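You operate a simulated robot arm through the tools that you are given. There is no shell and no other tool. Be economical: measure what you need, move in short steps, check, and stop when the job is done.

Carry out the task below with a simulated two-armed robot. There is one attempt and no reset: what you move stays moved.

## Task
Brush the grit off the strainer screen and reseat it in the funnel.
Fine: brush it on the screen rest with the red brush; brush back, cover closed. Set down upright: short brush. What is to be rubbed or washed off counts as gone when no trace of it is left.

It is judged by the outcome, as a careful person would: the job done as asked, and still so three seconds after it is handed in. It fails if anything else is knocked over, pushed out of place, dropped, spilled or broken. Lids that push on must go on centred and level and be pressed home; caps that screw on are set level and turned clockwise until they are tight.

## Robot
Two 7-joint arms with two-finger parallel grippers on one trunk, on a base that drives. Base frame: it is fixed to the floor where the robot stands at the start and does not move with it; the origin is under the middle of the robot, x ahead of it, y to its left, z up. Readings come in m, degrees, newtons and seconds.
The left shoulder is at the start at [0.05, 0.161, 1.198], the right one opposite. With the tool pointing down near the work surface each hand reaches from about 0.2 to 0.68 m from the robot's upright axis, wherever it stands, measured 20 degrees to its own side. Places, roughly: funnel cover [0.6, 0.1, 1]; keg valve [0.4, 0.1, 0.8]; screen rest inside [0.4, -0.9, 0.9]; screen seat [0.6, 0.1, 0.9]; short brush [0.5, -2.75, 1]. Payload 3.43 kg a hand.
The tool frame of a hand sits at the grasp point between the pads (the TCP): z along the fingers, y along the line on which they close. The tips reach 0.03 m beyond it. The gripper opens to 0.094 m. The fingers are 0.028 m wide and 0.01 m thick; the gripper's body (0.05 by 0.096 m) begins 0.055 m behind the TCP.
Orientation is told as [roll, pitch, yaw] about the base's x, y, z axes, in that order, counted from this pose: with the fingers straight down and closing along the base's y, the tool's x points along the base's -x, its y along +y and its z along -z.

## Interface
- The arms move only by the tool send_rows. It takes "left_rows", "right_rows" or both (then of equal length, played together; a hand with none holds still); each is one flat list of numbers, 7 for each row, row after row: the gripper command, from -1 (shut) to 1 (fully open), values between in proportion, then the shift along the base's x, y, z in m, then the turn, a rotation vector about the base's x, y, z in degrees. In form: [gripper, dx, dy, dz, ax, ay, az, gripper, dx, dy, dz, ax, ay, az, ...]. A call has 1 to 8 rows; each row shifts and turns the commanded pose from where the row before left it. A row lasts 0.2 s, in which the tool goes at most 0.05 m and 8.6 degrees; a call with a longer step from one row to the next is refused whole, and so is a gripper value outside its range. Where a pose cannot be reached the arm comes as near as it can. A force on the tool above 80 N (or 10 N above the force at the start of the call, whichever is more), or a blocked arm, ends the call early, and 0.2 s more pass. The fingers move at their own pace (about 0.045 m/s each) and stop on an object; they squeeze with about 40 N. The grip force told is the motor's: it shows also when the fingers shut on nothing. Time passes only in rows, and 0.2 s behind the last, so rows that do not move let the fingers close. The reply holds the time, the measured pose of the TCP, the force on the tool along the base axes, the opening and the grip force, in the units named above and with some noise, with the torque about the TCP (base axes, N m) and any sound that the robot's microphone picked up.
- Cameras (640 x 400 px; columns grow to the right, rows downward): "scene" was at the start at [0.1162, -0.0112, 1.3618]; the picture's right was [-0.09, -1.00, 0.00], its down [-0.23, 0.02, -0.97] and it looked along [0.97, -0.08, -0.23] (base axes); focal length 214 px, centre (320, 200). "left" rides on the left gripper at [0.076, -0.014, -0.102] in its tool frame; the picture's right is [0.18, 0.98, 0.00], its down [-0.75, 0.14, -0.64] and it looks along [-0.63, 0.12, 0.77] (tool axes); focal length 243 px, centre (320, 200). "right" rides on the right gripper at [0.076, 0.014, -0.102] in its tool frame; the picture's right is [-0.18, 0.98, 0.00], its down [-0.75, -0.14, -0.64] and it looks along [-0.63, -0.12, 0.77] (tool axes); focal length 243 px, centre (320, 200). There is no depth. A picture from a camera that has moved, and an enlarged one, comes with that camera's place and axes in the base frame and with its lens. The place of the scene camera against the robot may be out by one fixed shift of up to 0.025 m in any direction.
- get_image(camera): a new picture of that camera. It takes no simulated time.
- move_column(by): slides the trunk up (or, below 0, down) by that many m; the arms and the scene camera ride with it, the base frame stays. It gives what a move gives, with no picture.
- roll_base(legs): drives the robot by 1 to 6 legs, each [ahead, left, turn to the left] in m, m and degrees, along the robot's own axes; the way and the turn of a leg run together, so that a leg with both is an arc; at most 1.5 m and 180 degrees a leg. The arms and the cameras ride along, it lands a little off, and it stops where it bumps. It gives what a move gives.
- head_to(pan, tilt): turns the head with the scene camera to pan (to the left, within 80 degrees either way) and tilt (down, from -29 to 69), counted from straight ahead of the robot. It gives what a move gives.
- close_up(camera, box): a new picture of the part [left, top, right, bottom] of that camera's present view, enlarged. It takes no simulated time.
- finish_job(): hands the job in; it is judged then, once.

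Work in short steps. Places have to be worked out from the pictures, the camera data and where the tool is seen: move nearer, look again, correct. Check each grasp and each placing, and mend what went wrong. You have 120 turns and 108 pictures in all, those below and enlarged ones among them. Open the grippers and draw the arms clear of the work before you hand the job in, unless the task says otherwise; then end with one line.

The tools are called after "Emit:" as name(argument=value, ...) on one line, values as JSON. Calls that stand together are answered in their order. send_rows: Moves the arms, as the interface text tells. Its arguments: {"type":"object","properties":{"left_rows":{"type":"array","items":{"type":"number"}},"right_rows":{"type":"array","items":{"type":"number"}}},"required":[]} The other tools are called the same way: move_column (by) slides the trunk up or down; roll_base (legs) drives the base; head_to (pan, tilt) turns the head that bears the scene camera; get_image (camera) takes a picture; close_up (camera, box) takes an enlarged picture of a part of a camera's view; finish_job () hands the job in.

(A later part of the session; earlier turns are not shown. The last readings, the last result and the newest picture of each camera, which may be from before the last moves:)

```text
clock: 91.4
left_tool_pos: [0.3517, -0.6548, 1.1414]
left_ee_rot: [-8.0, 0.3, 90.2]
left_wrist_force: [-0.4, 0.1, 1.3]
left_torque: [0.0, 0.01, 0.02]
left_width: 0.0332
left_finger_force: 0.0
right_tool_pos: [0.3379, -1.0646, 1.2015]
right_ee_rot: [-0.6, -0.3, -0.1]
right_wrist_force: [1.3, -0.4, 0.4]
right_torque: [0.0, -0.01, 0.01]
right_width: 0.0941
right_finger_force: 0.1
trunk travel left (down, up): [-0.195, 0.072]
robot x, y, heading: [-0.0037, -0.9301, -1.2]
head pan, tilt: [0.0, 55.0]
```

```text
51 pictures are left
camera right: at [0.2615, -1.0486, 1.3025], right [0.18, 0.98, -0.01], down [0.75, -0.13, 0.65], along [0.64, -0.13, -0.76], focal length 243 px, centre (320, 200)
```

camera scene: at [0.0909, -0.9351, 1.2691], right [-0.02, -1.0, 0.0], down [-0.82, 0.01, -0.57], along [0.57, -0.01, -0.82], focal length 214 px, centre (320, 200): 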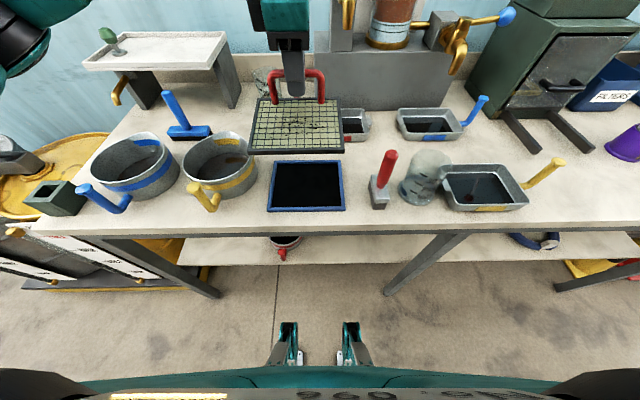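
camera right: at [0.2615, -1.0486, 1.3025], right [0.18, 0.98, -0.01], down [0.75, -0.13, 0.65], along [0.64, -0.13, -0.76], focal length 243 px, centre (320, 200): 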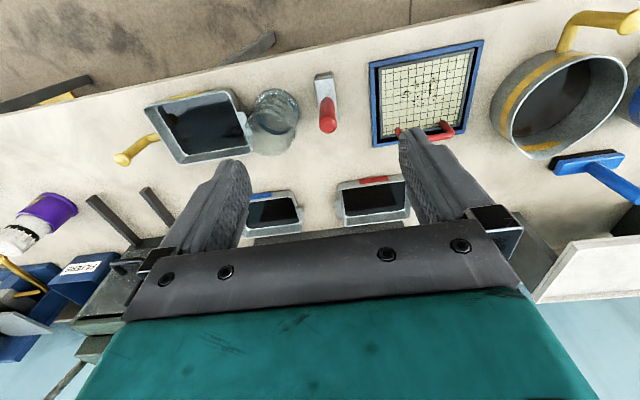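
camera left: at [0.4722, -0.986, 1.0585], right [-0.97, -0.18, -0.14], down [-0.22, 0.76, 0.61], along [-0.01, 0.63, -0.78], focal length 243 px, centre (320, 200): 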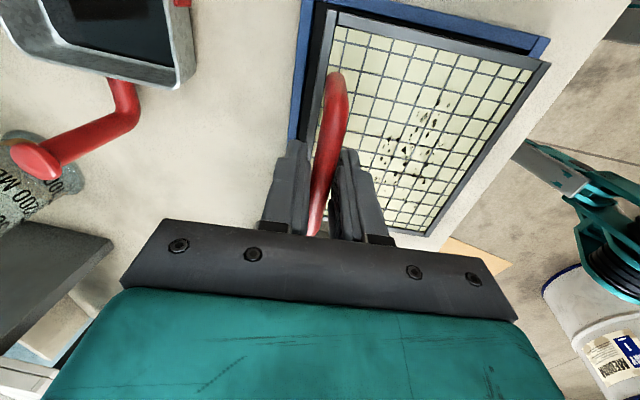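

The brush handle is near (0.375, −1.067), with its top around z 1.0. I'll move above it and look again.

Emit:
send_rows(right_rows=[0, 0.018, -0.001, -0.03, 0, 0, 0, 0, 0.018, -0.001, -0.03, 0, 0, 0, 0, 0, 0, -0.03, 0, 0, 0, 0, 0, 0, -0.02, 0, 0, 0, 0, 0, 0, 0, 0, 0, 0])

Emit:
get_image(camera="right")

Emit:
close_up(camera="scene", box=[320, 90, 460, 230])

```text
clock: 92.6
left_tool_pos: [0.3512, -0.6556, 1.1405]
left_ee_rot: [-8.1, 0.3, 90.3]
left_wrist_force: [0.4, 0.7, 0.1]
left_torque: [0.01, -0.04, 0.02]
left_width: 0.0326
left_finger_force: 0.0
right_tool_pos: [0.3744, -1.0662, 1.0939]
right_ee_rot: [-0.6, -0.4, 0.1]
right_wrist_force: [1.4, 0.6, 0.6]
right_torque: [-0.02, -0.01, -0.03]
right_width: 0.0468
right_finger_force: 0.1
trunk travel left (down, up): [-0.195, 0.072]
robot x, y, heading: [-0.0034, -0.9291, -0.9]
head pan, tilt: [0.0, 55.0]
```

```text
50 pictures are left
camera right: at [0.2983, -1.0504, 1.194], right [0.18, 0.98, -0.01], down [0.75, -0.13, 0.65], along [0.64, -0.13, -0.76], focal length 243 px, centre (320, 200)
```

right: 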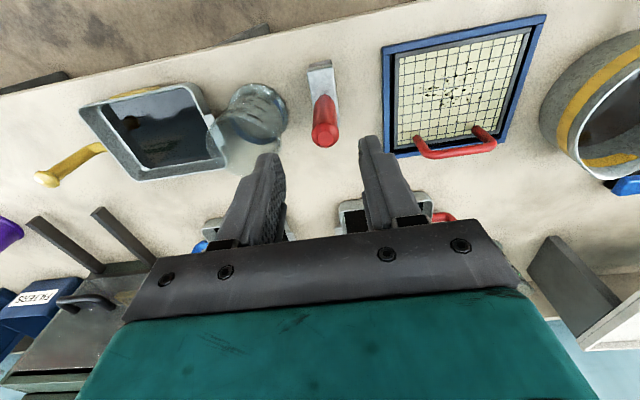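

```text
2.86 times, centred on (390, 160) of scene
camera zoom: at [0.0908, -0.935, 1.2691], right [-0.02, -1.0, 0.0], down [-0.82, 0.01, -0.57], along [0.57, -0.01, -0.82], focal length 613 px, centre (120, 314)
```

zoom: 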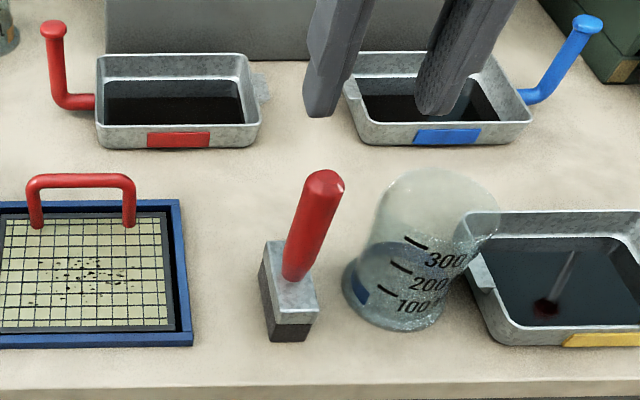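

Handle axis at about (0.383, −1.067), top z≈1.0; a beaker stands close on the −y side, so I keep the opening narrow (0.042 m) and descend.

Emit:
send_rows(right_rows=[-0.1, 0.009, -0.001, -0.02, 0.6, 0, 0, -0.1, 0, 0, -0.03, 0, 0, 0, -0.1, 0, 0, -0.02, 0, 0, 0, -0.1, 0, 0, 0, 0, 0, 0])

Emit:
get_image(camera="right")

Emit:
close_up(camera="scene", box=[320, 90, 460, 230])

```text
clock: 93.6
left_tool_pos: [0.3511, -0.6543, 1.1413]
left_ee_rot: [-7.9, 0.3, 90.1]
left_wrist_force: [0.3, 0.3, -0.3]
left_torque: [-0.05, 0.01, -0.02]
left_width: 0.0329
left_finger_force: 0.0
right_tool_pos: [0.3838, -1.068, 1.0231]
right_ee_rot: [-0.1, -0.4, 0.1]
right_wrist_force: [0.1, -0.1, 0.4]
right_torque: [0.01, 0.04, 0.0]
right_width: 0.0424
right_finger_force: 0.1
trunk travel left (down, up): [-0.195, 0.072]
robot x, y, heading: [-0.0055, -0.933, -1.1]
head pan, tilt: [0.0, 55.0]
```

```text
48 pictures are left
camera right: at [0.3068, -1.0525, 1.1235], right [0.18, 0.98, 0.0], down [0.75, -0.14, 0.65], along [0.64, -0.12, -0.76], focal length 243 px, centre (320, 200)
```

right: 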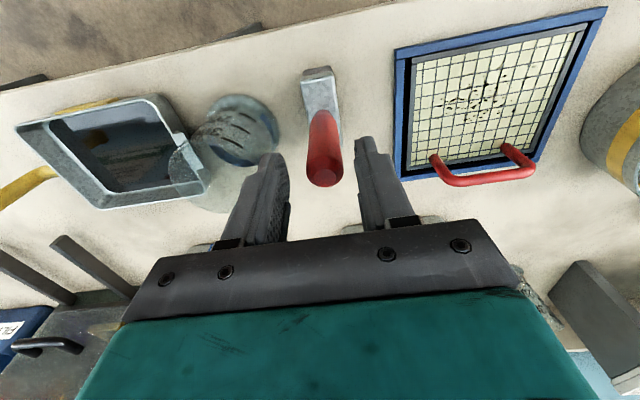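

```text
2.86 times, centred on (390, 160) of scene
camera zoom: at [0.0908, -0.935, 1.2691], right [-0.02, -1.0, 0.0], down [-0.82, 0.01, -0.57], along [0.57, -0.01, -0.82], focal length 613 px, centre (120, 314)
```

zoom: 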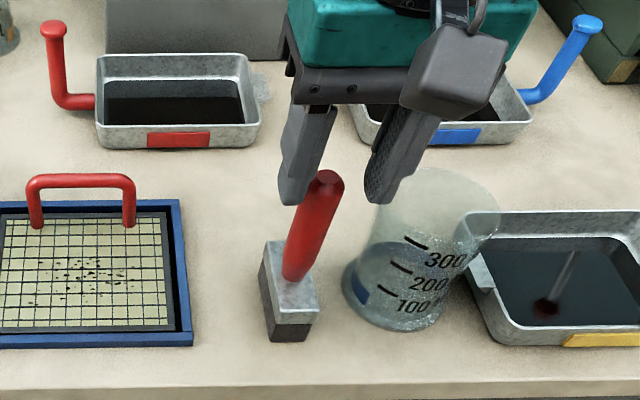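

Triangulating over the three views, the handle is at about (0.376, −1.064), top ≈1.025. I'll nudge, descend to z≈0.975 and close.

Emit:
send_rows(right_rows=[-0.1, -0.006, 0.003, -0.01, 0, 0, 0, -0.1, 0, 0, -0.02, 0, 0, 0, -0.1, 0, 0, -0.02, 0, 0, 0, -0.1, 0, 0, 0, 0, 0, 0, -1, 0, 0, 0, 0, 0, 0, -1, 0, 0, 0, 0, 0, 0, -1, 0, 0, 0, 0, 0, 0])

Emit:
get_image(camera="right")

Emit:
close_up(camera="scene", box=[320, 90, 460, 230])

```text
clock: 95.2
left_tool_pos: [0.3526, -0.6552, 1.1399]
left_ee_rot: [-7.9, 0.3, 90.1]
left_wrist_force: [-0.3, 1.0, 0.4]
left_torque: [0.03, -0.03, -0.02]
left_width: 0.0328
left_finger_force: 0.1
right_tool_pos: [0.3782, -1.0637, 0.973]
right_ee_rot: [-0.2, -0.2, 0.2]
right_wrist_force: [0.3, 0.3, -0.5]
right_torque: [0.01, 0.05, -0.01]
right_width: 0.0259
right_finger_force: 40.0
trunk travel left (down, up): [-0.195, 0.072]
robot x, y, heading: [-0.0024, -0.9307, -1.0]
head pan, tilt: [0.0, 55.0]
```

```text
46 pictures are left
camera right: at [0.3015, -1.0496, 1.0742], right [0.18, 0.98, 0.0], down [0.75, -0.14, 0.65], along [0.64, -0.12, -0.76], focal length 243 px, centre (320, 200)
```

right: 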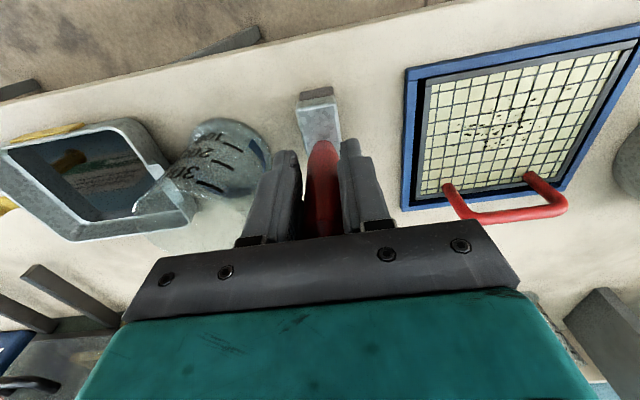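

```text
2.86 times, centred on (390, 160) of scene
camera zoom: at [0.0909, -0.935, 1.2691], right [-0.02, -1.0, 0.0], down [-0.82, 0.01, -0.57], along [0.57, -0.01, -0.82], focal length 613 px, centre (120, 314)
```

zoom: 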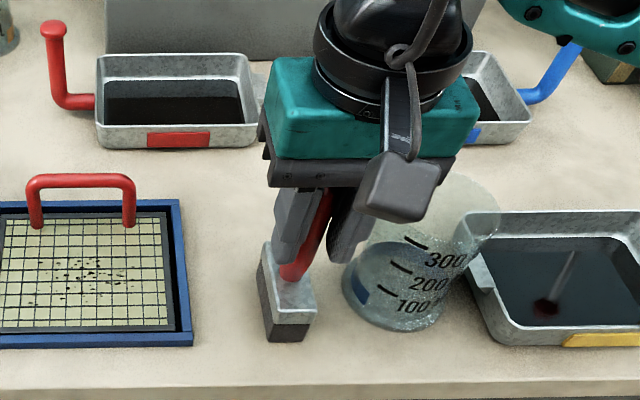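

The brush is held (0.026 m); its home is TCP (0.378, −1.064, 0.973). Lift it and carry it over to the screen's +y side.

Emit:
send_rows(right_rows=[-1, 0, 0, 0.03, 0, 0, 0, -1, 0, 0, 0.04, 0, 0, 0, -1, 0, 0.04, 0.02, 0, 0, 0, -1, 0.005, 0.045, 0, 0, 0, 0, -1, 0.005, 0.045, 0, 0, 0, 0, -1, 0.005, 0.045, 0, 0, 0, 0, -1, 0.005, 0.028, 0, 0, 0, 0, -1, 0, 0, 0, 0, 0, 0])

Emit:
get_image(camera="scene")

Emit:
get_image(camera="right")

```text
clock: 97.0
left_tool_pos: [0.3518, -0.6553, 1.1411]
left_ee_rot: [-8.0, 0.3, 90.2]
left_wrist_force: [0.4, -0.2, 0.5]
left_torque: [0.03, -0.01, 0.0]
left_width: 0.0331
left_finger_force: 0.0
right_tool_pos: [0.398, -0.8618, 1.064]
right_ee_rot: [-0.1, -0.4, 0.0]
right_wrist_force: [0.5, -0.2, -1.2]
right_torque: [-0.04, 0.01, 0.0]
right_width: 0.0253
right_finger_force: 40.1
trunk travel left (down, up): [-0.195, 0.072]
robot x, y, heading: [-0.0056, -0.9308, -1.1]
head pan, tilt: [0.0, 55.0]
```

```text
44 pictures are left
camera scene: at [0.0909, -0.9352, 1.2691], right [-0.02, -1.0, 0.0], down [-0.82, 0.01, -0.57], along [0.57, -0.01, -0.82], focal length 214 px, centre (320, 200)
```

scene: 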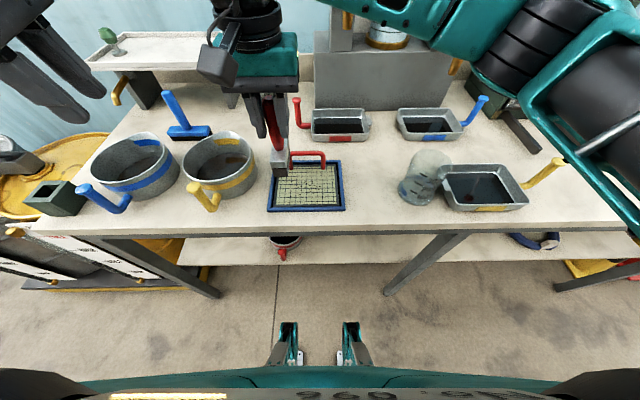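

```text
43 pictures are left
camera right: at [0.3213, -0.847, 1.1646], right [0.18, 0.98, 0.0], down [0.75, -0.14, 0.65], along [0.64, -0.12, -0.76], focal length 243 px, centre (320, 200)
```

right: 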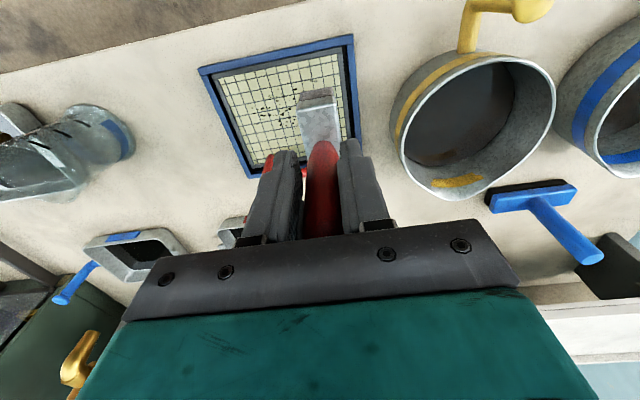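

Now lower the brush on the screen, creeping until contact.

Emit:
send_rows(right_rows=[-1, 0.002, 0, -0.03, 0, 0, 0, -1, 0, 0, -0.03, 0, 0, 0, -1, 0, 0, -0.01, 0, 0, 0, -1, 0, 0, -0.005, 0, 0, 0, -1, 0, 0, -0.004, 0, 0, 0, -1, 0, 0, 0, 0, 0, 0])

Emit:
close_up(camera="scene", box=[240, 120, 380, 225])

```text
clock: 98.4
left_tool_pos: [0.351, -0.6548, 1.1397]
left_ee_rot: [-8.0, 0.2, 90.2]
left_wrist_force: [0.5, -1.3, -0.5]
left_torque: [0.01, 0.01, -0.01]
left_width: 0.0329
left_finger_force: 0.1
right_tool_pos: [0.4012, -0.8629, 0.9847]
right_ee_rot: [0.0, -0.4, 0.1]
right_wrist_force: [-0.5, -1.1, -1.1]
right_torque: [-0.02, 0.01, 0.01]
right_width: 0.0257
right_finger_force: 39.2
trunk travel left (down, up): [-0.195, 0.072]
robot x, y, heading: [-0.0039, -0.9301, -1.0]
head pan, tilt: [0.0, 55.0]
```

```text
3.81 times, centred on (310, 172) of scene
camera zoom: at [0.0909, -0.935, 1.2691], right [-0.02, -1.0, 0.0], down [-0.82, 0.01, -0.57], along [0.57, -0.01, -0.82], focal length 817 px, centre (358, 305)
```

zoom: 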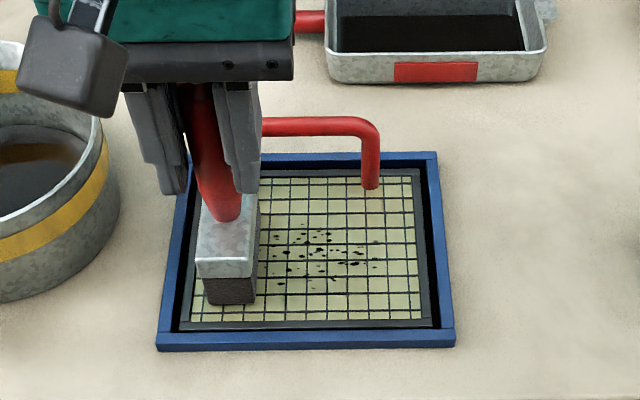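

Not in contact yet; keep creeping down.

Emit:
send_rows(right_rows=[-1, 0, 0, -0.003, 0, 0, 0, -1, 0, 0, -0.003, 0, 0, 0, -1, 0, 0, -0.002, 0, 0, 0, -1, 0, 0, 0, 0, 0, 0])

```text
clock: 99.4
left_tool_pos: [0.3518, -0.6542, 1.1403]
left_ee_rot: [-8.0, 0.4, 90.2]
left_wrist_force: [-0.7, 0.0, 0.0]
left_torque: [-0.02, 0.05, -0.03]
left_width: 0.033
left_finger_force: 0.1
right_tool_pos: [0.3988, -0.8631, 0.9716]
right_ee_rot: [-0.2, 0.1, 0.3]
right_wrist_force: [1.1, 0.7, 0.6]
right_torque: [0.0, 0.0, -0.06]
right_width: 0.0
right_finger_force: 33.6
trunk travel left (down, up): [-0.195, 0.072]
robot x, y, heading: [-0.0041, -0.9316, -1.2]
head pan, tilt: [0.0, 55.0]
```

The gripper has closed on nothing: the brush slipped out. Look at once.

Emit:
close_up(camera="scene", box=[220, 80, 400, 230])

Emit:
get_image(camera="right")

```text
2.67 times, centred on (310, 155) of scene
camera zoom: at [0.0917, -0.9347, 1.2683], right [-0.02, -1.0, 0.0], down [-0.82, 0.01, -0.57], along [0.57, -0.01, -0.82], focal length 572 px, centre (347, 320)
```

zoom: 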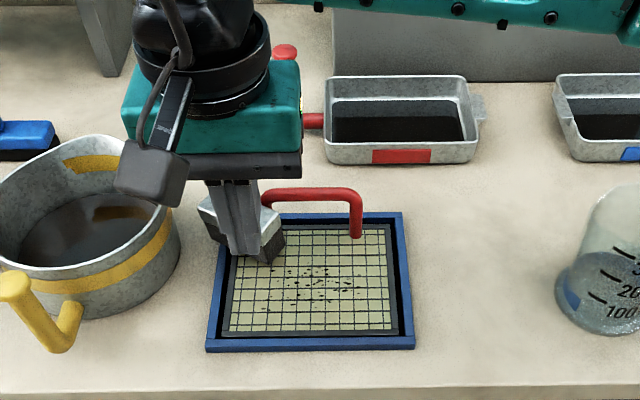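

```text
40 pictures are left
camera right: at [0.3233, -0.8468, 1.074], right [0.18, 0.98, 0.0], down [0.75, -0.14, 0.64], along [0.63, -0.12, -0.77], focal length 243 px, centre (320, 200)
```

right: 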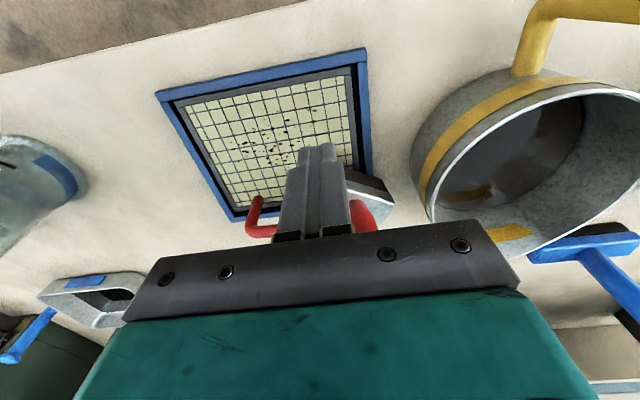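

The brush has tipped backward behind the fingers (the pads had only caught the handle's edge). Raise the right hand straight up and look.

Emit:
send_rows(right_rows=[-1, 0, 0, 0.01, 0, 0, 0, -1, 0, 0, 0.03, 0, 0, 0, -1, 0, 0, 0.04, 0, 0, 0, -1, 0, -0.02, 0.04, 0, 0, 0, 0.2, 0, -0.04, 0, 0, 0, 0, 0.2, 0, -0.04, 0, 0, 0, 0, 0.2, 0, 0, 0, 0, 0, 0])

Emit:
close_up(camera="scene", box=[220, 80, 400, 230])

Emit:
get_image(camera="right")

```text
clock: 101.0
left_tool_pos: [0.3527, -0.6534, 1.1412]
left_ee_rot: [-7.9, 0.2, 90.2]
left_wrist_force: [-0.4, 0.4, -0.4]
left_torque: [-0.01, 0.01, 0.0]
left_width: 0.0331
left_finger_force: 0.2
right_tool_pos: [0.3986, -0.9633, 1.096]
right_ee_rot: [-0.1, -0.3, 0.2]
right_wrist_force: [0.6, -0.1, -0.6]
right_torque: [0.02, 0.02, 0.01]
right_width: 0.0561
right_finger_force: 0.1
trunk travel left (down, up): [-0.195, 0.072]
robot x, y, heading: [-0.0075, -0.9295, -0.6]
head pan, tilt: [0.0, 55.0]
```

```text
2.67 times, centred on (310, 155) of scene
camera zoom: at [0.0908, -0.9347, 1.2691], right [-0.02, -1.0, 0.0], down [-0.82, 0.01, -0.57], along [0.57, -0.01, -0.82], focal length 572 px, centre (347, 320)
```

zoom: 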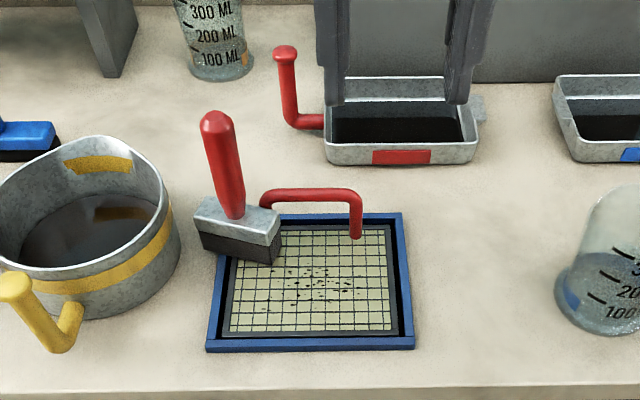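

```text
38 pictures are left
camera right: at [0.3219, -0.9488, 1.1978], right [0.18, 0.98, 0.0], down [0.75, -0.14, 0.65], along [0.64, -0.12, -0.76], focal length 243 px, centre (320, 200)
```

right: 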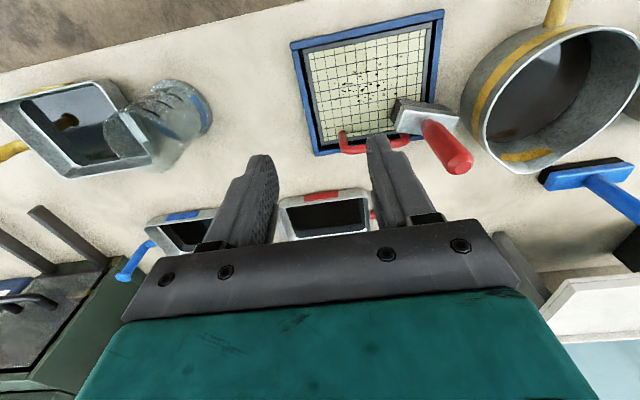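

Fortunately the brush stands upright, propped on the screen's corner: handle from (0.469, −0.84, 0.905) to (0.461, −0.845, 1.00), turned about 73°. I'll regrip it lower and centred, closing along x to clear the pot and the screen's handle. First turn the right hand −90° at height.

Emit:
send_rows(right_rows=[-0.05, 0, 0, 0.005, 0, 0, -8.5, -0.05, 0, 0, 0, 0, 0, -8.5, -0.05, 0, 0, 0, 0, 0, -8.5, -0.05, 0, 0, 0, 0, 0, -8.5, -0.05, 0, 0, 0, 0, 0, -8.5, -0.05, 0, 0, 0, 0, 0, -8.5, -0.05, 0, 0, 0, 0, 0, -8.5, -0.05, 0, 0, 0, 0, 0, -8.5])

Emit:
send_rows(right_rows=[-0.05, 0.013, 0.024, 0, 0, 0, -8.5, -0.05, 0.013, 0.024, 0, 0, 0, -8.5, -0.05, 0.013, 0.024, 0, 0, 0, -5, -0.05, 0.013, 0.024, 0, 0, 0, 0, -0.05, 0.013, 0.024, 0, 0, 0, 0, -0.05, 0, 0, 0, 0, 0, 0])

Emit:
get_image(camera="right")

Emit:
close_up(camera="scene", box=[220, 80, 400, 230])

```text
clock: 102.8
left_tool_pos: [0.3509, -0.655, 1.1419]
left_ee_rot: [-8.1, 0.4, 90.2]
left_wrist_force: [-0.5, 0.2, 0.9]
left_torque: [0.02, 0.04, 0.0]
left_width: 0.0329
left_finger_force: 0.0
right_tool_pos: [0.402, -0.9629, 1.1006]
right_ee_rot: [-0.1, -0.3, -68.1]
right_wrist_force: [0.0, 0.0, 0.6]
right_torque: [-0.02, 0.0, 0.0]
right_width: 0.0447
right_finger_force: 0.1
trunk travel left (down, up): [-0.195, 0.072]
robot x, y, heading: [-0.0069, -0.9322, -0.9]
head pan, tilt: [0.0, 55.0]
```

```text
clock: 104.2
left_tool_pos: [0.3519, -0.6545, 1.1407]
left_ee_rot: [-8.1, 0.2, 90.2]
left_wrist_force: [0.2, 0.1, -0.2]
left_torque: [-0.03, 0.03, 0.02]
left_width: 0.033
left_finger_force: 0.0
right_tool_pos: [0.4668, -0.8426, 1.1015]
right_ee_rot: [-0.1, -0.3, -89.9]
right_wrist_force: [0.5, 0.3, 0.5]
right_torque: [0.03, 0.0, -0.01]
right_width: 0.0448
right_finger_force: 0.0
trunk travel left (down, up): [-0.195, 0.072]
robot x, y, heading: [-0.0035, -0.9287, -1.1]
head pan, tilt: [0.0, 55.0]
```

```text
37 pictures are left
camera right: at [0.4795, -0.7644, 1.2015], right [0.98, -0.18, 0.0], down [-0.14, -0.75, 0.65], along [-0.12, -0.64, -0.76], focal length 243 px, centre (320, 200)
```

right: 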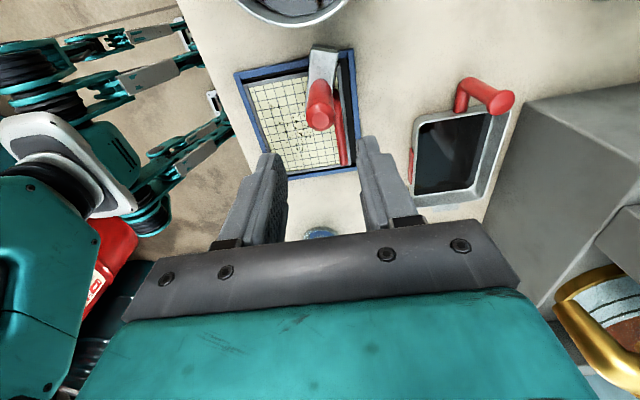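

```text
2.67 times, centred on (310, 155) of scene
camera zoom: at [0.0908, -0.9353, 1.2691], right [-0.02, -1.0, 0.0], down [-0.82, 0.01, -0.57], along [0.57, -0.01, -0.82], focal length 572 px, centre (347, 320)
```

zoom: 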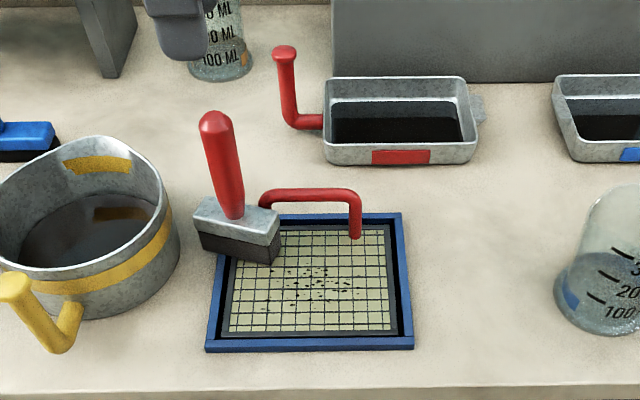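

The handle top lies right under the TCP (0.4675, −0.841). Descend to z≈0.947 and close.

Emit:
send_rows(right_rows=[-0.05, 0, 0, -0.03, 0, 0, 0, -0.05, 0, 0, -0.03, 0, 0, 0, -0.05, 0, 0, -0.03, 0, 0, 0, -0.05, 0, 0, -0.03, 0, 0, 0, -0.05, 0, 0, -0.02, 0, 0, 0, -0.05, 0, 0, -0.014, 0, 0, 0, -0.05, 0, 0, 0, 0, 0, 0])

Emit:
get_image(camera="right")

Emit:
close_up(camera="scene", box=[220, 80, 400, 230])

```text
clock: 105.8
left_tool_pos: [0.3497, -0.6548, 1.1436]
left_ee_rot: [-8.2, 0.1, 90.2]
left_wrist_force: [-0.2, 0.5, 0.3]
left_torque: [0.0, 0.0, -0.03]
left_width: 0.0327
left_finger_force: 0.2
right_tool_pos: [0.4657, -0.8426, 0.9544]
right_ee_rot: [0.5, 0.0, -90.0]
right_wrist_force: [3.2, 0.8, 40.6]
right_torque: [-0.09, 0.19, 0.02]
right_width: 0.0446
right_finger_force: 0.1
trunk travel left (down, up): [-0.195, 0.072]
robot x, y, heading: [-0.005, -0.9312, -0.9]
head pan, tilt: [0.0, 55.0]
```

```text
35 pictures are left
camera right: at [0.4783, -0.7641, 1.0555], right [0.98, -0.18, 0.01], down [-0.15, -0.75, 0.64], along [-0.11, -0.63, -0.77], focal length 243 px, centre (320, 200)
```

right: 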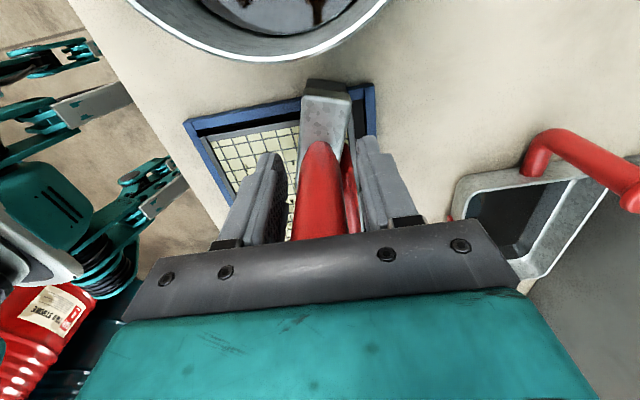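

```text
2.67 times, centred on (310, 155) of scene
camera zoom: at [0.0881, -0.9355, 1.2701], right [-0.02, -1.0, 0.0], down [-0.82, 0.01, -0.58], along [0.58, -0.01, -0.82], focal length 572 px, centre (347, 320)
```

zoom: 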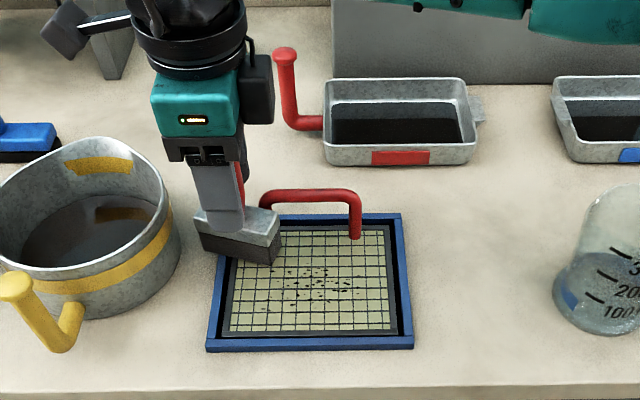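

The fingertips touch the block's top. Raise 6 mm and close.

Emit:
send_rows(right_rows=[-0.05, 0, 0, 0.01, 0, 0, 0, -0.05, 0, 0, 0.003, 0, 0, 0, -1, 0, 0, 0, 0, 0, 0, -1, 0, 0, 0, 0, 0, 0, -1, 0, 0, 0, 0, 0, 0])

Emit:
get_image(camera="right")

```text
clock: 107.0
left_tool_pos: [0.3519, -0.6536, 1.1405]
left_ee_rot: [-8.0, 0.3, 90.2]
left_wrist_force: [-0.3, 0.9, 0.1]
left_torque: [-0.01, -0.02, -0.03]
left_width: 0.0327
left_finger_force: 0.1
right_tool_pos: [0.4657, -0.8416, 0.9602]
right_ee_rot: [-0.1, -0.4, -89.9]
right_wrist_force: [-0.1, 0.2, 1.1]
right_torque: [-0.05, -0.06, 0.0]
right_width: 0.0232
right_finger_force: 40.0
trunk travel left (down, up): [-0.195, 0.072]
robot x, y, heading: [-0.0078, -0.93, -1.2]
head pan, tilt: [0.0, 55.0]
```

```text
33 pictures are left
camera right: at [0.4792, -0.764, 1.0617], right [0.98, -0.18, 0.0], down [-0.14, -0.75, 0.65], along [-0.12, -0.64, -0.76], focal length 243 px, centre (320, 200)
```

right: 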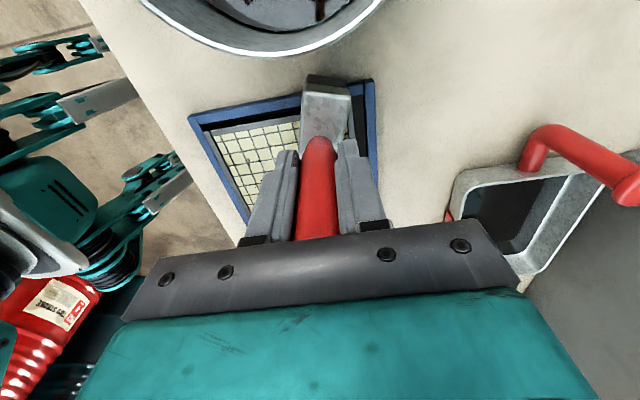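

Held, centred this time. Lift 0.05 m and look at the brush's tilt.

Emit:
send_rows(right_rows=[-1, 0, 0, 0.02, 0, 0, 0, -1, 0, 0, 0.03, 0, 0, 0, -1, -0.03, -0.02, 0.01, 0, 0, 0, -1, -0.035, -0.02, 0, 0, 0, 0, -1, 0, 0, 0, 0, 0, 0])

Emit:
close_up(camera="scene", box=[240, 120, 380, 225])

```text
clock: 108.2
left_tool_pos: [0.3529, -0.6554, 1.1399]
left_ee_rot: [-8.0, 0.3, 90.2]
left_wrist_force: [-0.1, 0.0, 0.2]
left_torque: [0.01, -0.01, -0.02]
left_width: 0.0331
left_finger_force: 0.1
right_tool_pos: [0.3998, -0.8824, 1.0203]
right_ee_rot: [0.0, -0.4, -89.8]
right_wrist_force: [-0.3, 0.0, -0.2]
right_torque: [-0.03, 0.06, -0.01]
right_width: 0.0229
right_finger_force: 40.1
trunk travel left (down, up): [-0.195, 0.072]
robot x, y, heading: [-0.0049, -0.9264, -1.2]
head pan, tilt: [0.0, 55.0]
```

```text
3.81 times, centred on (310, 172) of scene
camera zoom: at [0.091, -0.9348, 1.2691], right [-0.02, -1.0, 0.0], down [-0.82, 0.01, -0.57], along [0.57, -0.01, -0.82], focal length 817 px, centre (358, 305)
```

zoom: 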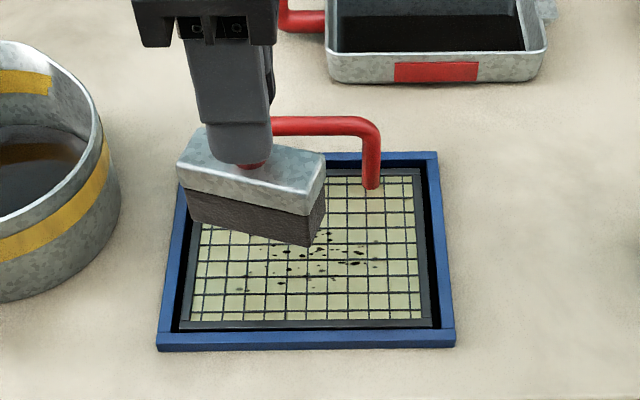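

The brush is held firmly, its long side about 17° off y. I'll square it up (yaw +17°), center over the +y lane, and lower near the surface.

Emit:
send_rows(right_rows=[-1, 0, -0.003, -0.02, 0, 0, 8.5, -1, 0, 0, -0.02, 0, 0, 8.5, -1, 0, 0, -0.015, 0, 0, 0, -1, 0, 0, -0.003, 0, 0, 0, -1, 0, 0, -0.003, 0, 0, 0, -1, 0, 0, 0, 0, 0, 0])

Emit:
close_up(camera="scene", box=[240, 120, 380, 225])

```text
clock: 109.6
left_tool_pos: [0.3521, -0.6552, 1.1407]
left_ee_rot: [-8.0, 0.2, 90.2]
left_wrist_force: [0.4, 0.0, -0.4]
left_torque: [-0.04, 0.0, -0.01]
left_width: 0.033
left_finger_force: 0.1
right_tool_pos: [0.4008, -0.8849, 0.9605]
right_ee_rot: [0.0, -0.3, -72.9]
right_wrist_force: [-0.9, -1.2, 5.4]
right_torque: [-0.14, 0.15, 0.02]
right_width: 0.0229
right_finger_force: 39.9
trunk travel left (down, up): [-0.195, 0.072]
robot x, y, heading: [-0.0073, -0.9299, -1.3]
head pan, tilt: [0.0, 55.0]
```

```text
3.81 times, centred on (310, 172) of scene
camera zoom: at [0.0906, -0.9351, 1.2693], right [-0.02, -1.0, 0.0], down [-0.82, 0.01, -0.57], along [0.57, -0.01, -0.82], focal length 817 px, centre (358, 305)
```

zoom: 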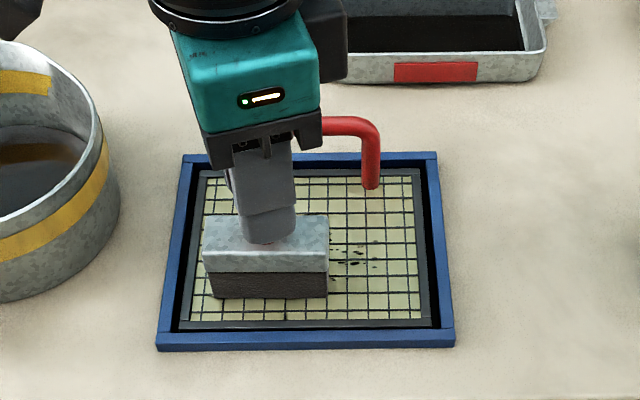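

Contact with about 5 N. Stroke back and forth along x in this lane.

Emit:
send_rows(right_rows=[-1, -0.02, 0, -0.001, 0, 0, 0, -1, -0.02, 0, 0, 0, 0, 0, -1, 0.02, 0, 0, 0, 0, 0, -1, 0.02, 0, 0, 0, 0, 0, -1, 0.02, 0, 0, 0, 0, 0, -1, 0.02, 0, 0, 0, 0, 0, -1, -0.02, 0, 0, 0, 0, 0, -1, -0.02, 0, 0, 0, 0, 0])

Emit:
close_up(camera="scene", box=[240, 120, 380, 225])

```text
clock: 111.4
left_tool_pos: [0.3524, -0.6543, 1.1403]
left_ee_rot: [-8.1, 0.3, 90.2]
left_wrist_force: [0.4, -0.3, -0.3]
left_torque: [-0.01, 0.0, 0.02]
left_width: 0.0328
left_finger_force: 0.0
right_tool_pos: [0.4008, -0.8853, 0.9603]
right_ee_rot: [0.1, -0.4, -73.1]
right_wrist_force: [6.5, -0.2, 21.5]
right_torque: [0.14, -0.55, -0.02]
right_width: 0.0228
right_finger_force: 40.0
trunk travel left (down, up): [-0.195, 0.072]
robot x, y, heading: [-0.0071, -0.9273, -1.3]
head pan, tilt: [0.0, 55.0]
```

```text
3.81 times, centred on (310, 172) of scene
camera zoom: at [0.0902, -0.9351, 1.2692], right [-0.02, -1.0, 0.0], down [-0.82, 0.01, -0.57], along [0.57, -0.01, -0.82], focal length 817 px, centre (358, 305)
```

zoom: 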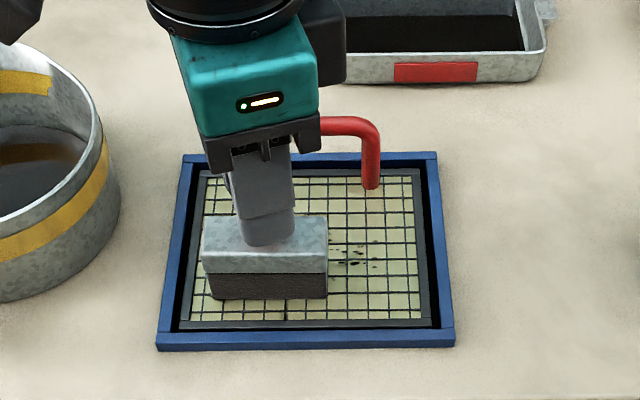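

Holding well. Slide over to the −y lane and stroke there.

Emit:
send_rows(right_rows=[-1, 0, -0.025, 0.001, 0, 0, 0, -1, 0, -0.025, 0, 0, 0, 0, -1, 0.02, 0, 0, 0, 0, 0, -1, 0.02, 0, 0, 0, 0, 0, -1, -0.02, 0, 0, 0, 0, 0, -1, -0.02, 0, 0, 0, 0, 0, -1, -0.02, 0, 0, 0, 0, 0, -1, -0.02, 0, 0, 0, 0, 0])

Emit:
send_rows(right_rows=[-1, 0.02, 0, 0, 0, 0, 0, -1, 0.02, 0, 0, 0, 0, 0, -1, 0.02, 0, 0, 0, 0, 0, -1, 0.02, 0, 0, 0, 0, 0, -1, -0.02, 0, 0, 0, 0, 0, -1, -0.02, 0, 0, 0, 0, 0, -1, -0.01, 0, 0.03, 0, 0, 0, -1, -0.02, 0, 0.04, 0, 0, 0])

Emit:
close_up(camera="scene", box=[240, 120, 380, 225])

```text
clock: 113.2
left_tool_pos: [0.3511, -0.6547, 1.1409]
left_ee_rot: [-7.9, 0.3, 90.2]
left_wrist_force: [0.1, 0.4, 0.6]
left_torque: [0.02, 0.0, 0.03]
left_width: 0.0329
left_finger_force: 0.1
right_tool_pos: [0.3608, -0.9351, 0.9594]
right_ee_rot: [-0.1, -0.5, -73.0]
right_wrist_force: [0.0, 0.5, -0.4]
right_torque: [-0.03, -0.01, -0.01]
right_width: 0.0229
right_finger_force: 39.8
trunk travel left (down, up): [-0.195, 0.072]
robot x, y, heading: [-0.0052, -0.9344, -1.0]
head pan, tilt: [0.0, 55.0]
```

```text
clock: 115.0
left_tool_pos: [0.3516, -0.6547, 1.1407]
left_ee_rot: [-8.1, 0.3, 90.2]
left_wrist_force: [-0.2, 1.1, -0.5]
left_torque: [-0.02, 0.0, 0.02]
left_width: 0.0329
left_finger_force: 0.1
right_tool_pos: [0.3701, -0.9338, 1.0298]
right_ee_rot: [-0.1, -0.4, -72.9]
right_wrist_force: [0.1, -0.9, -0.5]
right_torque: [-0.01, 0.01, 0.04]
right_width: 0.0231
right_finger_force: 40.4
trunk travel left (down, up): [-0.195, 0.072]
robot x, y, heading: [-0.0045, -0.9287, -0.9]
head pan, tilt: [0.0, 55.0]
```

```text
3.81 times, centred on (310, 172) of scene
camera zoom: at [0.0905, -0.9349, 1.2691], right [-0.02, -1.0, 0.0], down [-0.82, 0.01, -0.57], along [0.57, -0.01, -0.82], focal length 817 px, centre (358, 305)
```

zoom: 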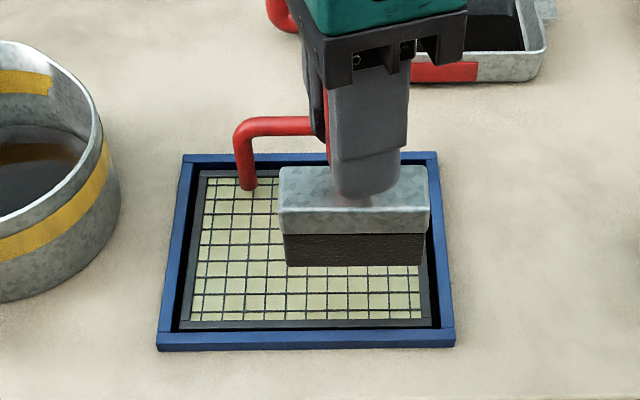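

The +y half is clean. I'll move the brush aside to view the rest of the screen.

Emit:
send_rows(right_rows=[-1, 0, -0.03, 0.01, 0, 0, 0, -1, 0, -0.04, 0.01, 0, 0, 0, -1, 0, -0.04, 0, 0, 0, 0, -1, 0, -0.02, 0, 0, 0, 0, -1, 0, 0, 0, 0, 0, 0])

Emit:
close_up(camera="scene", box=[260, 140, 360, 215])

```text
clock: 116.2
left_tool_pos: [0.3514, -0.6553, 1.1413]
left_ee_rot: [-8.0, 0.2, 90.1]
left_wrist_force: [-0.6, 0.5, -0.5]
left_torque: [-0.02, 0.01, -0.01]
left_width: 0.0332
left_finger_force: 0.1
right_tool_pos: [0.3718, -1.0649, 1.0481]
right_ee_rot: [-0.2, -0.4, -72.9]
right_wrist_force: [0.4, 0.2, -0.8]
right_torque: [-0.01, -0.02, 0.03]
right_width: 0.0228
right_finger_force: 40.1
trunk travel left (down, up): [-0.195, 0.072]
robot x, y, heading: [-0.0061, -0.9296, -1.0]
head pan, tilt: [0.0, 55.0]
```

```text
5.33 times, centred on (310, 178) of scene
camera zoom: at [0.0909, -0.9349, 1.2691], right [-0.02, -1.0, 0.0], down [-0.82, 0.01, -0.57], along [0.57, -0.01, -0.82], focal length 1144 px, centre (373, 320)
```

zoom: 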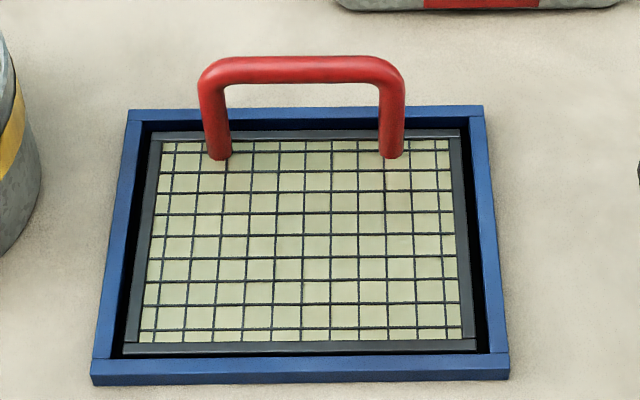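

The screen is clean. Now return the brush: turn it +90° at a safe height, over its home spot.

Emit:
send_rows(right_rows=[-1, 0.002, 0, 0.03, 0, 0, 8.5, -1, 0.002, 0, 0.01, 0, 0, 8.5, -1, 0.002, 0, 0, 0, 0, 8.5, -1, 0.001, 0, 0, 0, 0, 8.5, -1, 0, 0, 0, 0, 0, 8.5, -1, 0, 0, 0, 0, 0, 8.5, -1, 0, 0, 0, 0, 0, 8.5, -1, 0, 0, 0, 0, 0, 8.5])

Emit:
send_rows(right_rows=[-1, 0, 0, 0, 0, 0, 8.5, -1, 0, 0, 0, 0, 0, 8.5, -1, 0, 0, -0.02, 0, 0, 4, -1, 0, 0, -0.03, 0, 0, 0, -1, 0, 0, -0.02, 0, 0, 0, -1, 0, 0, -0.02, 0, 0, 0, -1, 0, 0, -0.02, 0, 0, 0, -1, 0, 0, 0, 0, 0, 0])

Emit:
close_up(camera="scene", box=[320, 90, 460, 230])

Emit:
get_image(camera="right")

```text
clock: 118.0
left_tool_pos: [0.3514, -0.6556, 1.1403]
left_ee_rot: [-8.0, 0.3, 90.2]
left_wrist_force: [0.6, -0.3, 0.6]
left_torque: [0.02, 0.06, 0.04]
left_width: 0.0329
left_finger_force: 0.1
right_tool_pos: [0.3763, -1.0651, 1.0883]
right_ee_rot: [0.0, -0.4, -4.7]
right_wrist_force: [0.0, -0.6, -0.6]
right_torque: [0.02, 0.0, 0.03]
right_width: 0.0228
right_finger_force: 39.6
trunk travel left (down, up): [-0.195, 0.072]
robot x, y, heading: [-0.0047, -0.9303, -0.8]
head pan, tilt: [0.0, 55.0]
```

```text
clock: 119.8
left_tool_pos: [0.3504, -0.655, 1.141]
left_ee_rot: [-8.1, 0.3, 90.2]
left_wrist_force: [-0.7, 0.6, -0.8]
left_torque: [0.01, 0.0, -0.01]
left_width: 0.0327
left_finger_force: 0.0
right_tool_pos: [0.3763, -1.0644, 0.9792]
right_ee_rot: [-0.1, -0.5, 16.1]
right_wrist_force: [-0.8, 0.2, -1.7]
right_torque: [0.01, -0.04, -0.01]
right_width: 0.0227
right_finger_force: 39.5
trunk travel left (down, up): [-0.195, 0.072]
robot x, y, heading: [-0.0032, -0.9296, -1.1]
head pan, tilt: [0.0, 55.0]
```

```text
2.86 times, centred on (390, 160) of scene
camera zoom: at [0.0909, -0.935, 1.2691], right [-0.02, -1.0, 0.0], down [-0.82, 0.01, -0.57], along [0.57, -0.01, -0.82], focal length 613 px, centre (120, 314)
```

zoom: 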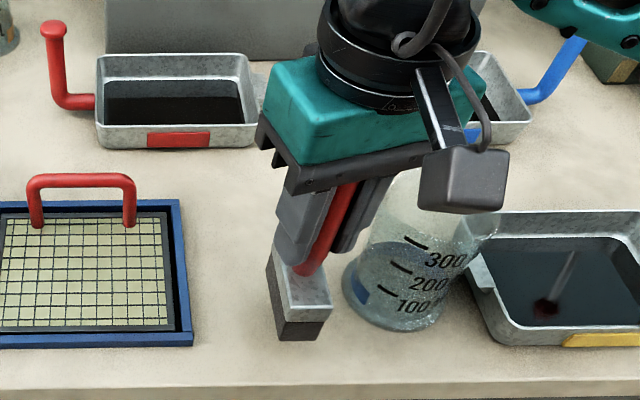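

```text
26 pictures are left
camera right: at [0.2988, -1.071, 1.0807], right [-0.1, 1.0, 0.0], down [0.76, 0.07, 0.65], along [0.64, 0.06, -0.76], focal length 243 px, centre (320, 200)
```

right: 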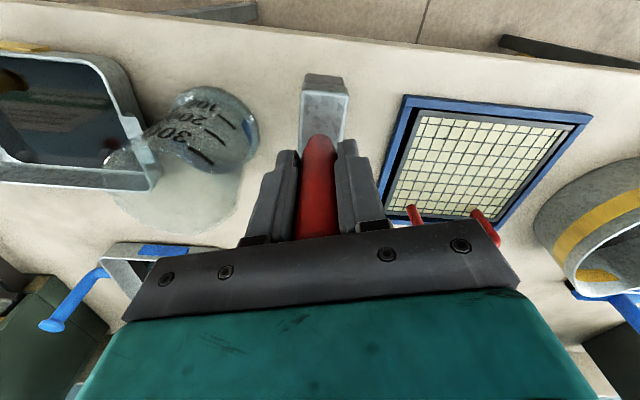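

After lowering, the brush will land within about 2 mm of its original place. Lower, creeping to contact.

Emit:
send_rows(right_rows=[-1, 0.002, 0.001, -0.01, 0, 0, 0, -1, 0, 0, -0.008, 0, 0, 0, -1, 0, 0, -0.004, 0, 0, 0, -1, 0, 0, -0.003, 0, 0, 0, -1, 0, 0, 0, 0, 0, 0])

```text
clock: 121.0
left_tool_pos: [0.3524, -0.6547, 1.1414]
left_ee_rot: [-8.0, 0.3, 90.3]
left_wrist_force: [0.1, 0.2, 0.5]
left_torque: [-0.01, -0.03, 0.03]
left_width: 0.0325
left_finger_force: 0.2
right_tool_pos: [0.3789, -1.0634, 0.9547]
right_ee_rot: [0.0, -0.2, 16.1]
right_wrist_force: [0.3, 0.8, -1.1]
right_torque: [0.0, 0.0, -0.02]
right_width: 0.0227
right_finger_force: 40.5
trunk travel left (down, up): [-0.195, 0.072]
robot x, y, heading: [-0.006, -0.9291, -0.9]
head pan, tilt: [0.0, 55.0]
```

No contact yet; creep on.

Emit:
send_rows(right_rows=[-1, 0, 0, -0.003, 0, 0, 0, -1, 0, 0, -0.003, 0, 0, 0, -1, 0, 0, 0, 0, 0, 0])

Emit:
close_up(camera="scene", box=[340, 120, 430, 220])

```text
clock: 121.8
left_tool_pos: [0.35, -0.6542, 1.1429]
left_ee_rot: [-8.1, 0.4, 90.3]
left_wrist_force: [-0.2, -0.2, -0.6]
left_torque: [0.0, 0.01, -0.05]
left_width: 0.0332
left_finger_force: 0.0
right_tool_pos: [0.3801, -1.0642, 0.9507]
right_ee_rot: [-0.1, -0.8, 16.2]
right_wrist_force: [0.9, -2.6, 27.7]
right_torque: [-0.42, 0.31, -0.04]
right_width: 0.0225
right_finger_force: 39.9
trunk travel left (down, up): [-0.195, 0.072]
robot x, y, heading: [-0.0037, -0.931, -0.8]
head pan, tilt: [0.0, 55.0]
```

```text
4.00 times, centred on (385, 170) of scene
camera zoom: at [0.0893, -0.9346, 1.2697], right [-0.02, -1.0, 0.0], down [-0.82, 0.01, -0.57], along [0.57, -0.01, -0.82], focal length 858 px, centre (60, 320)
```

zoom: 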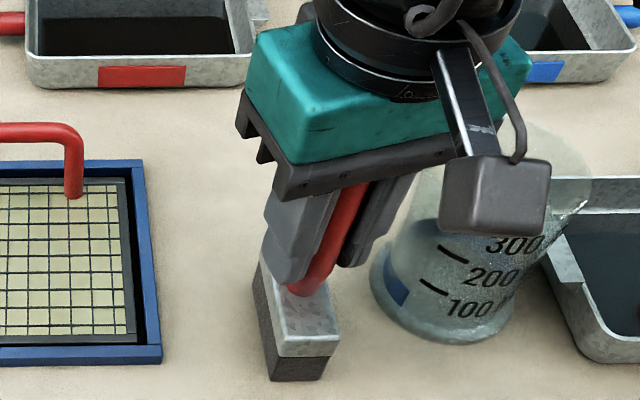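

Contact with the bench. Ease 2 mm, open to 0.04 m, then raise straight up.

Emit:
send_rows(right_rows=[-1, 0, 0, 0.003, 0, 0, 0, -0.15, 0, 0, 0, 0, 0, 0, -0.15, 0, 0, 0, 0, 0, 0, -0.15, 0, 0, 0.02, 0, 0, 0, -0.15, 0, 0, 0.03, 0, 0, 0, -0.15, 0, 0, 0.04, 0, 0, 0, -0.15, 0, 0, 0.04, 0, 0, 0, -0.15, -0.02, -0.02, 0.04, 0, 0, 0])

Emit:
close_up(camera="scene", box=[320, 90, 460, 230])

```text
clock: 123.6
left_tool_pos: [0.3514, -0.655, 1.1407]
left_ee_rot: [-8.0, 0.3, 90.2]
left_wrist_force: [0.0, 0.8, 0.4]
left_torque: [-0.02, 0.0, 0.01]
left_width: 0.033
left_finger_force: 0.2
right_tool_pos: [0.3573, -1.0847, 1.1246]
right_ee_rot: [0.0, -0.3, 16.1]
right_wrist_force: [-0.1, -0.2, -0.3]
right_torque: [0.02, -0.04, 0.01]
right_width: 0.0396
right_finger_force: 0.0
trunk travel left (down, up): [-0.195, 0.072]
robot x, y, heading: [-0.0029, -0.9313, -0.9]
head pan, tilt: [0.0, 55.0]
```

```text
2.86 times, centred on (390, 160) of scene
camera zoom: at [0.09, -0.9354, 1.2692], right [-0.02, -1.0, 0.0], down [-0.82, 0.01, -0.57], along [0.57, -0.01, -0.82], focal length 613 px, centre (120, 314)
```

zoom: 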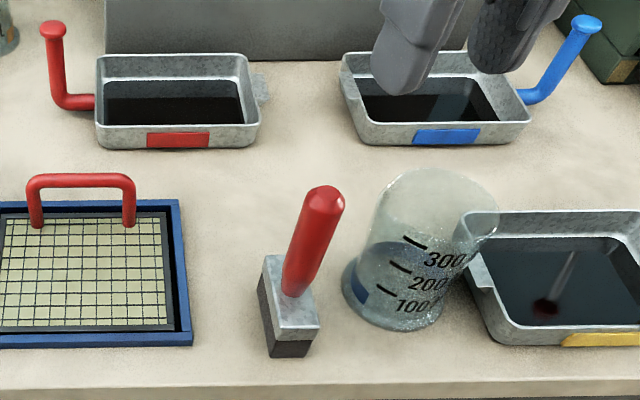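

The brush stands upright back at its place (within ~1 cm). Now return the left hand to the screen's handle along the reverse path, with the right hand drawn up.

Emit:
send_rows(left_rows=[-0.1, 0.018, -0.04, 0, 0, 0, 0, -0.1, 0.018, -0.04, 0, 0, 0, 0, -0.1, 0.018, -0.04, 0, 0, 0, 0, -0.1, 0.02, -0.04, 0, 0, 0, 0, -0.1, 0.02, -0.04, 0, 0, 0, 0, -0.1, 0.02, -0.04, -0.02, 0, 0, 0, -0.1, 0.015, -0.012, -0.03, 0, 0, 0, -0.1, 0, 0, -0.03, 0, 0, 0], right_rows=[-1, -0.01, -0.02, 0.04, 0, 0, 0, -1, 0, -0.02, 0.04, 0, 0, 0, -1, 0, -0.02, 0.04, 0, 0, 0, -1, 0, -0.02, 0.03, 0, 0, 0, -1, 0, 0, 0, 0, 0, 0, -1, 0, 0, 0, 0, 0, 0, -1, 0, 0, 0, 0, 0, 0, -1, 0, 0, 0, 0, 0, 0])

Emit:
get_image(camera="left")

```text
clock: 125.4
left_tool_pos: [0.4803, -0.9089, 1.0607]
left_ee_rot: [-7.9, 0.3, 90.3]
left_wrist_force: [0.3, 0.6, -0.2]
left_torque: [0.02, 0.05, -0.01]
left_width: 0.0421
left_finger_force: 0.0
right_tool_pos: [0.3483, -1.1637, 1.2704]
right_ee_rot: [-0.1, -0.2, 16.1]
right_wrist_force: [0.0, 0.2, 0.5]
right_torque: [0.01, -0.01, 0.0]
right_width: 0.0
right_finger_force: 33.3
trunk travel left (down, up): [-0.195, 0.072]
robot x, y, heading: [-0.002, -0.9266, -1.1]
head pan, tilt: [0.0, 55.0]
```

```text
23 pictures are left
camera left: at [0.4804, -0.9858, 1.1649], right [-0.97, -0.19, -0.14], down [-0.23, 0.76, 0.61], along [-0.01, 0.63, -0.78], focal length 243 px, centre (320, 200)
```

left: 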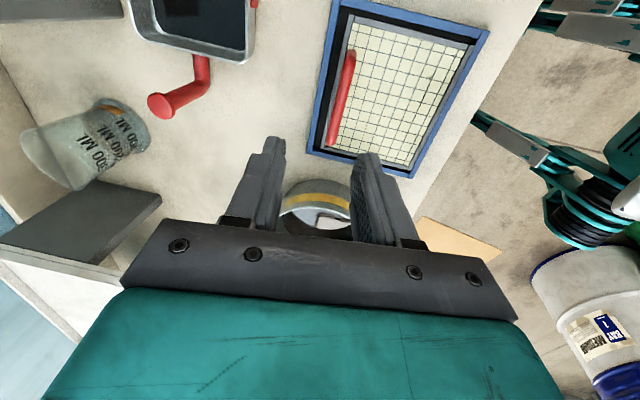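

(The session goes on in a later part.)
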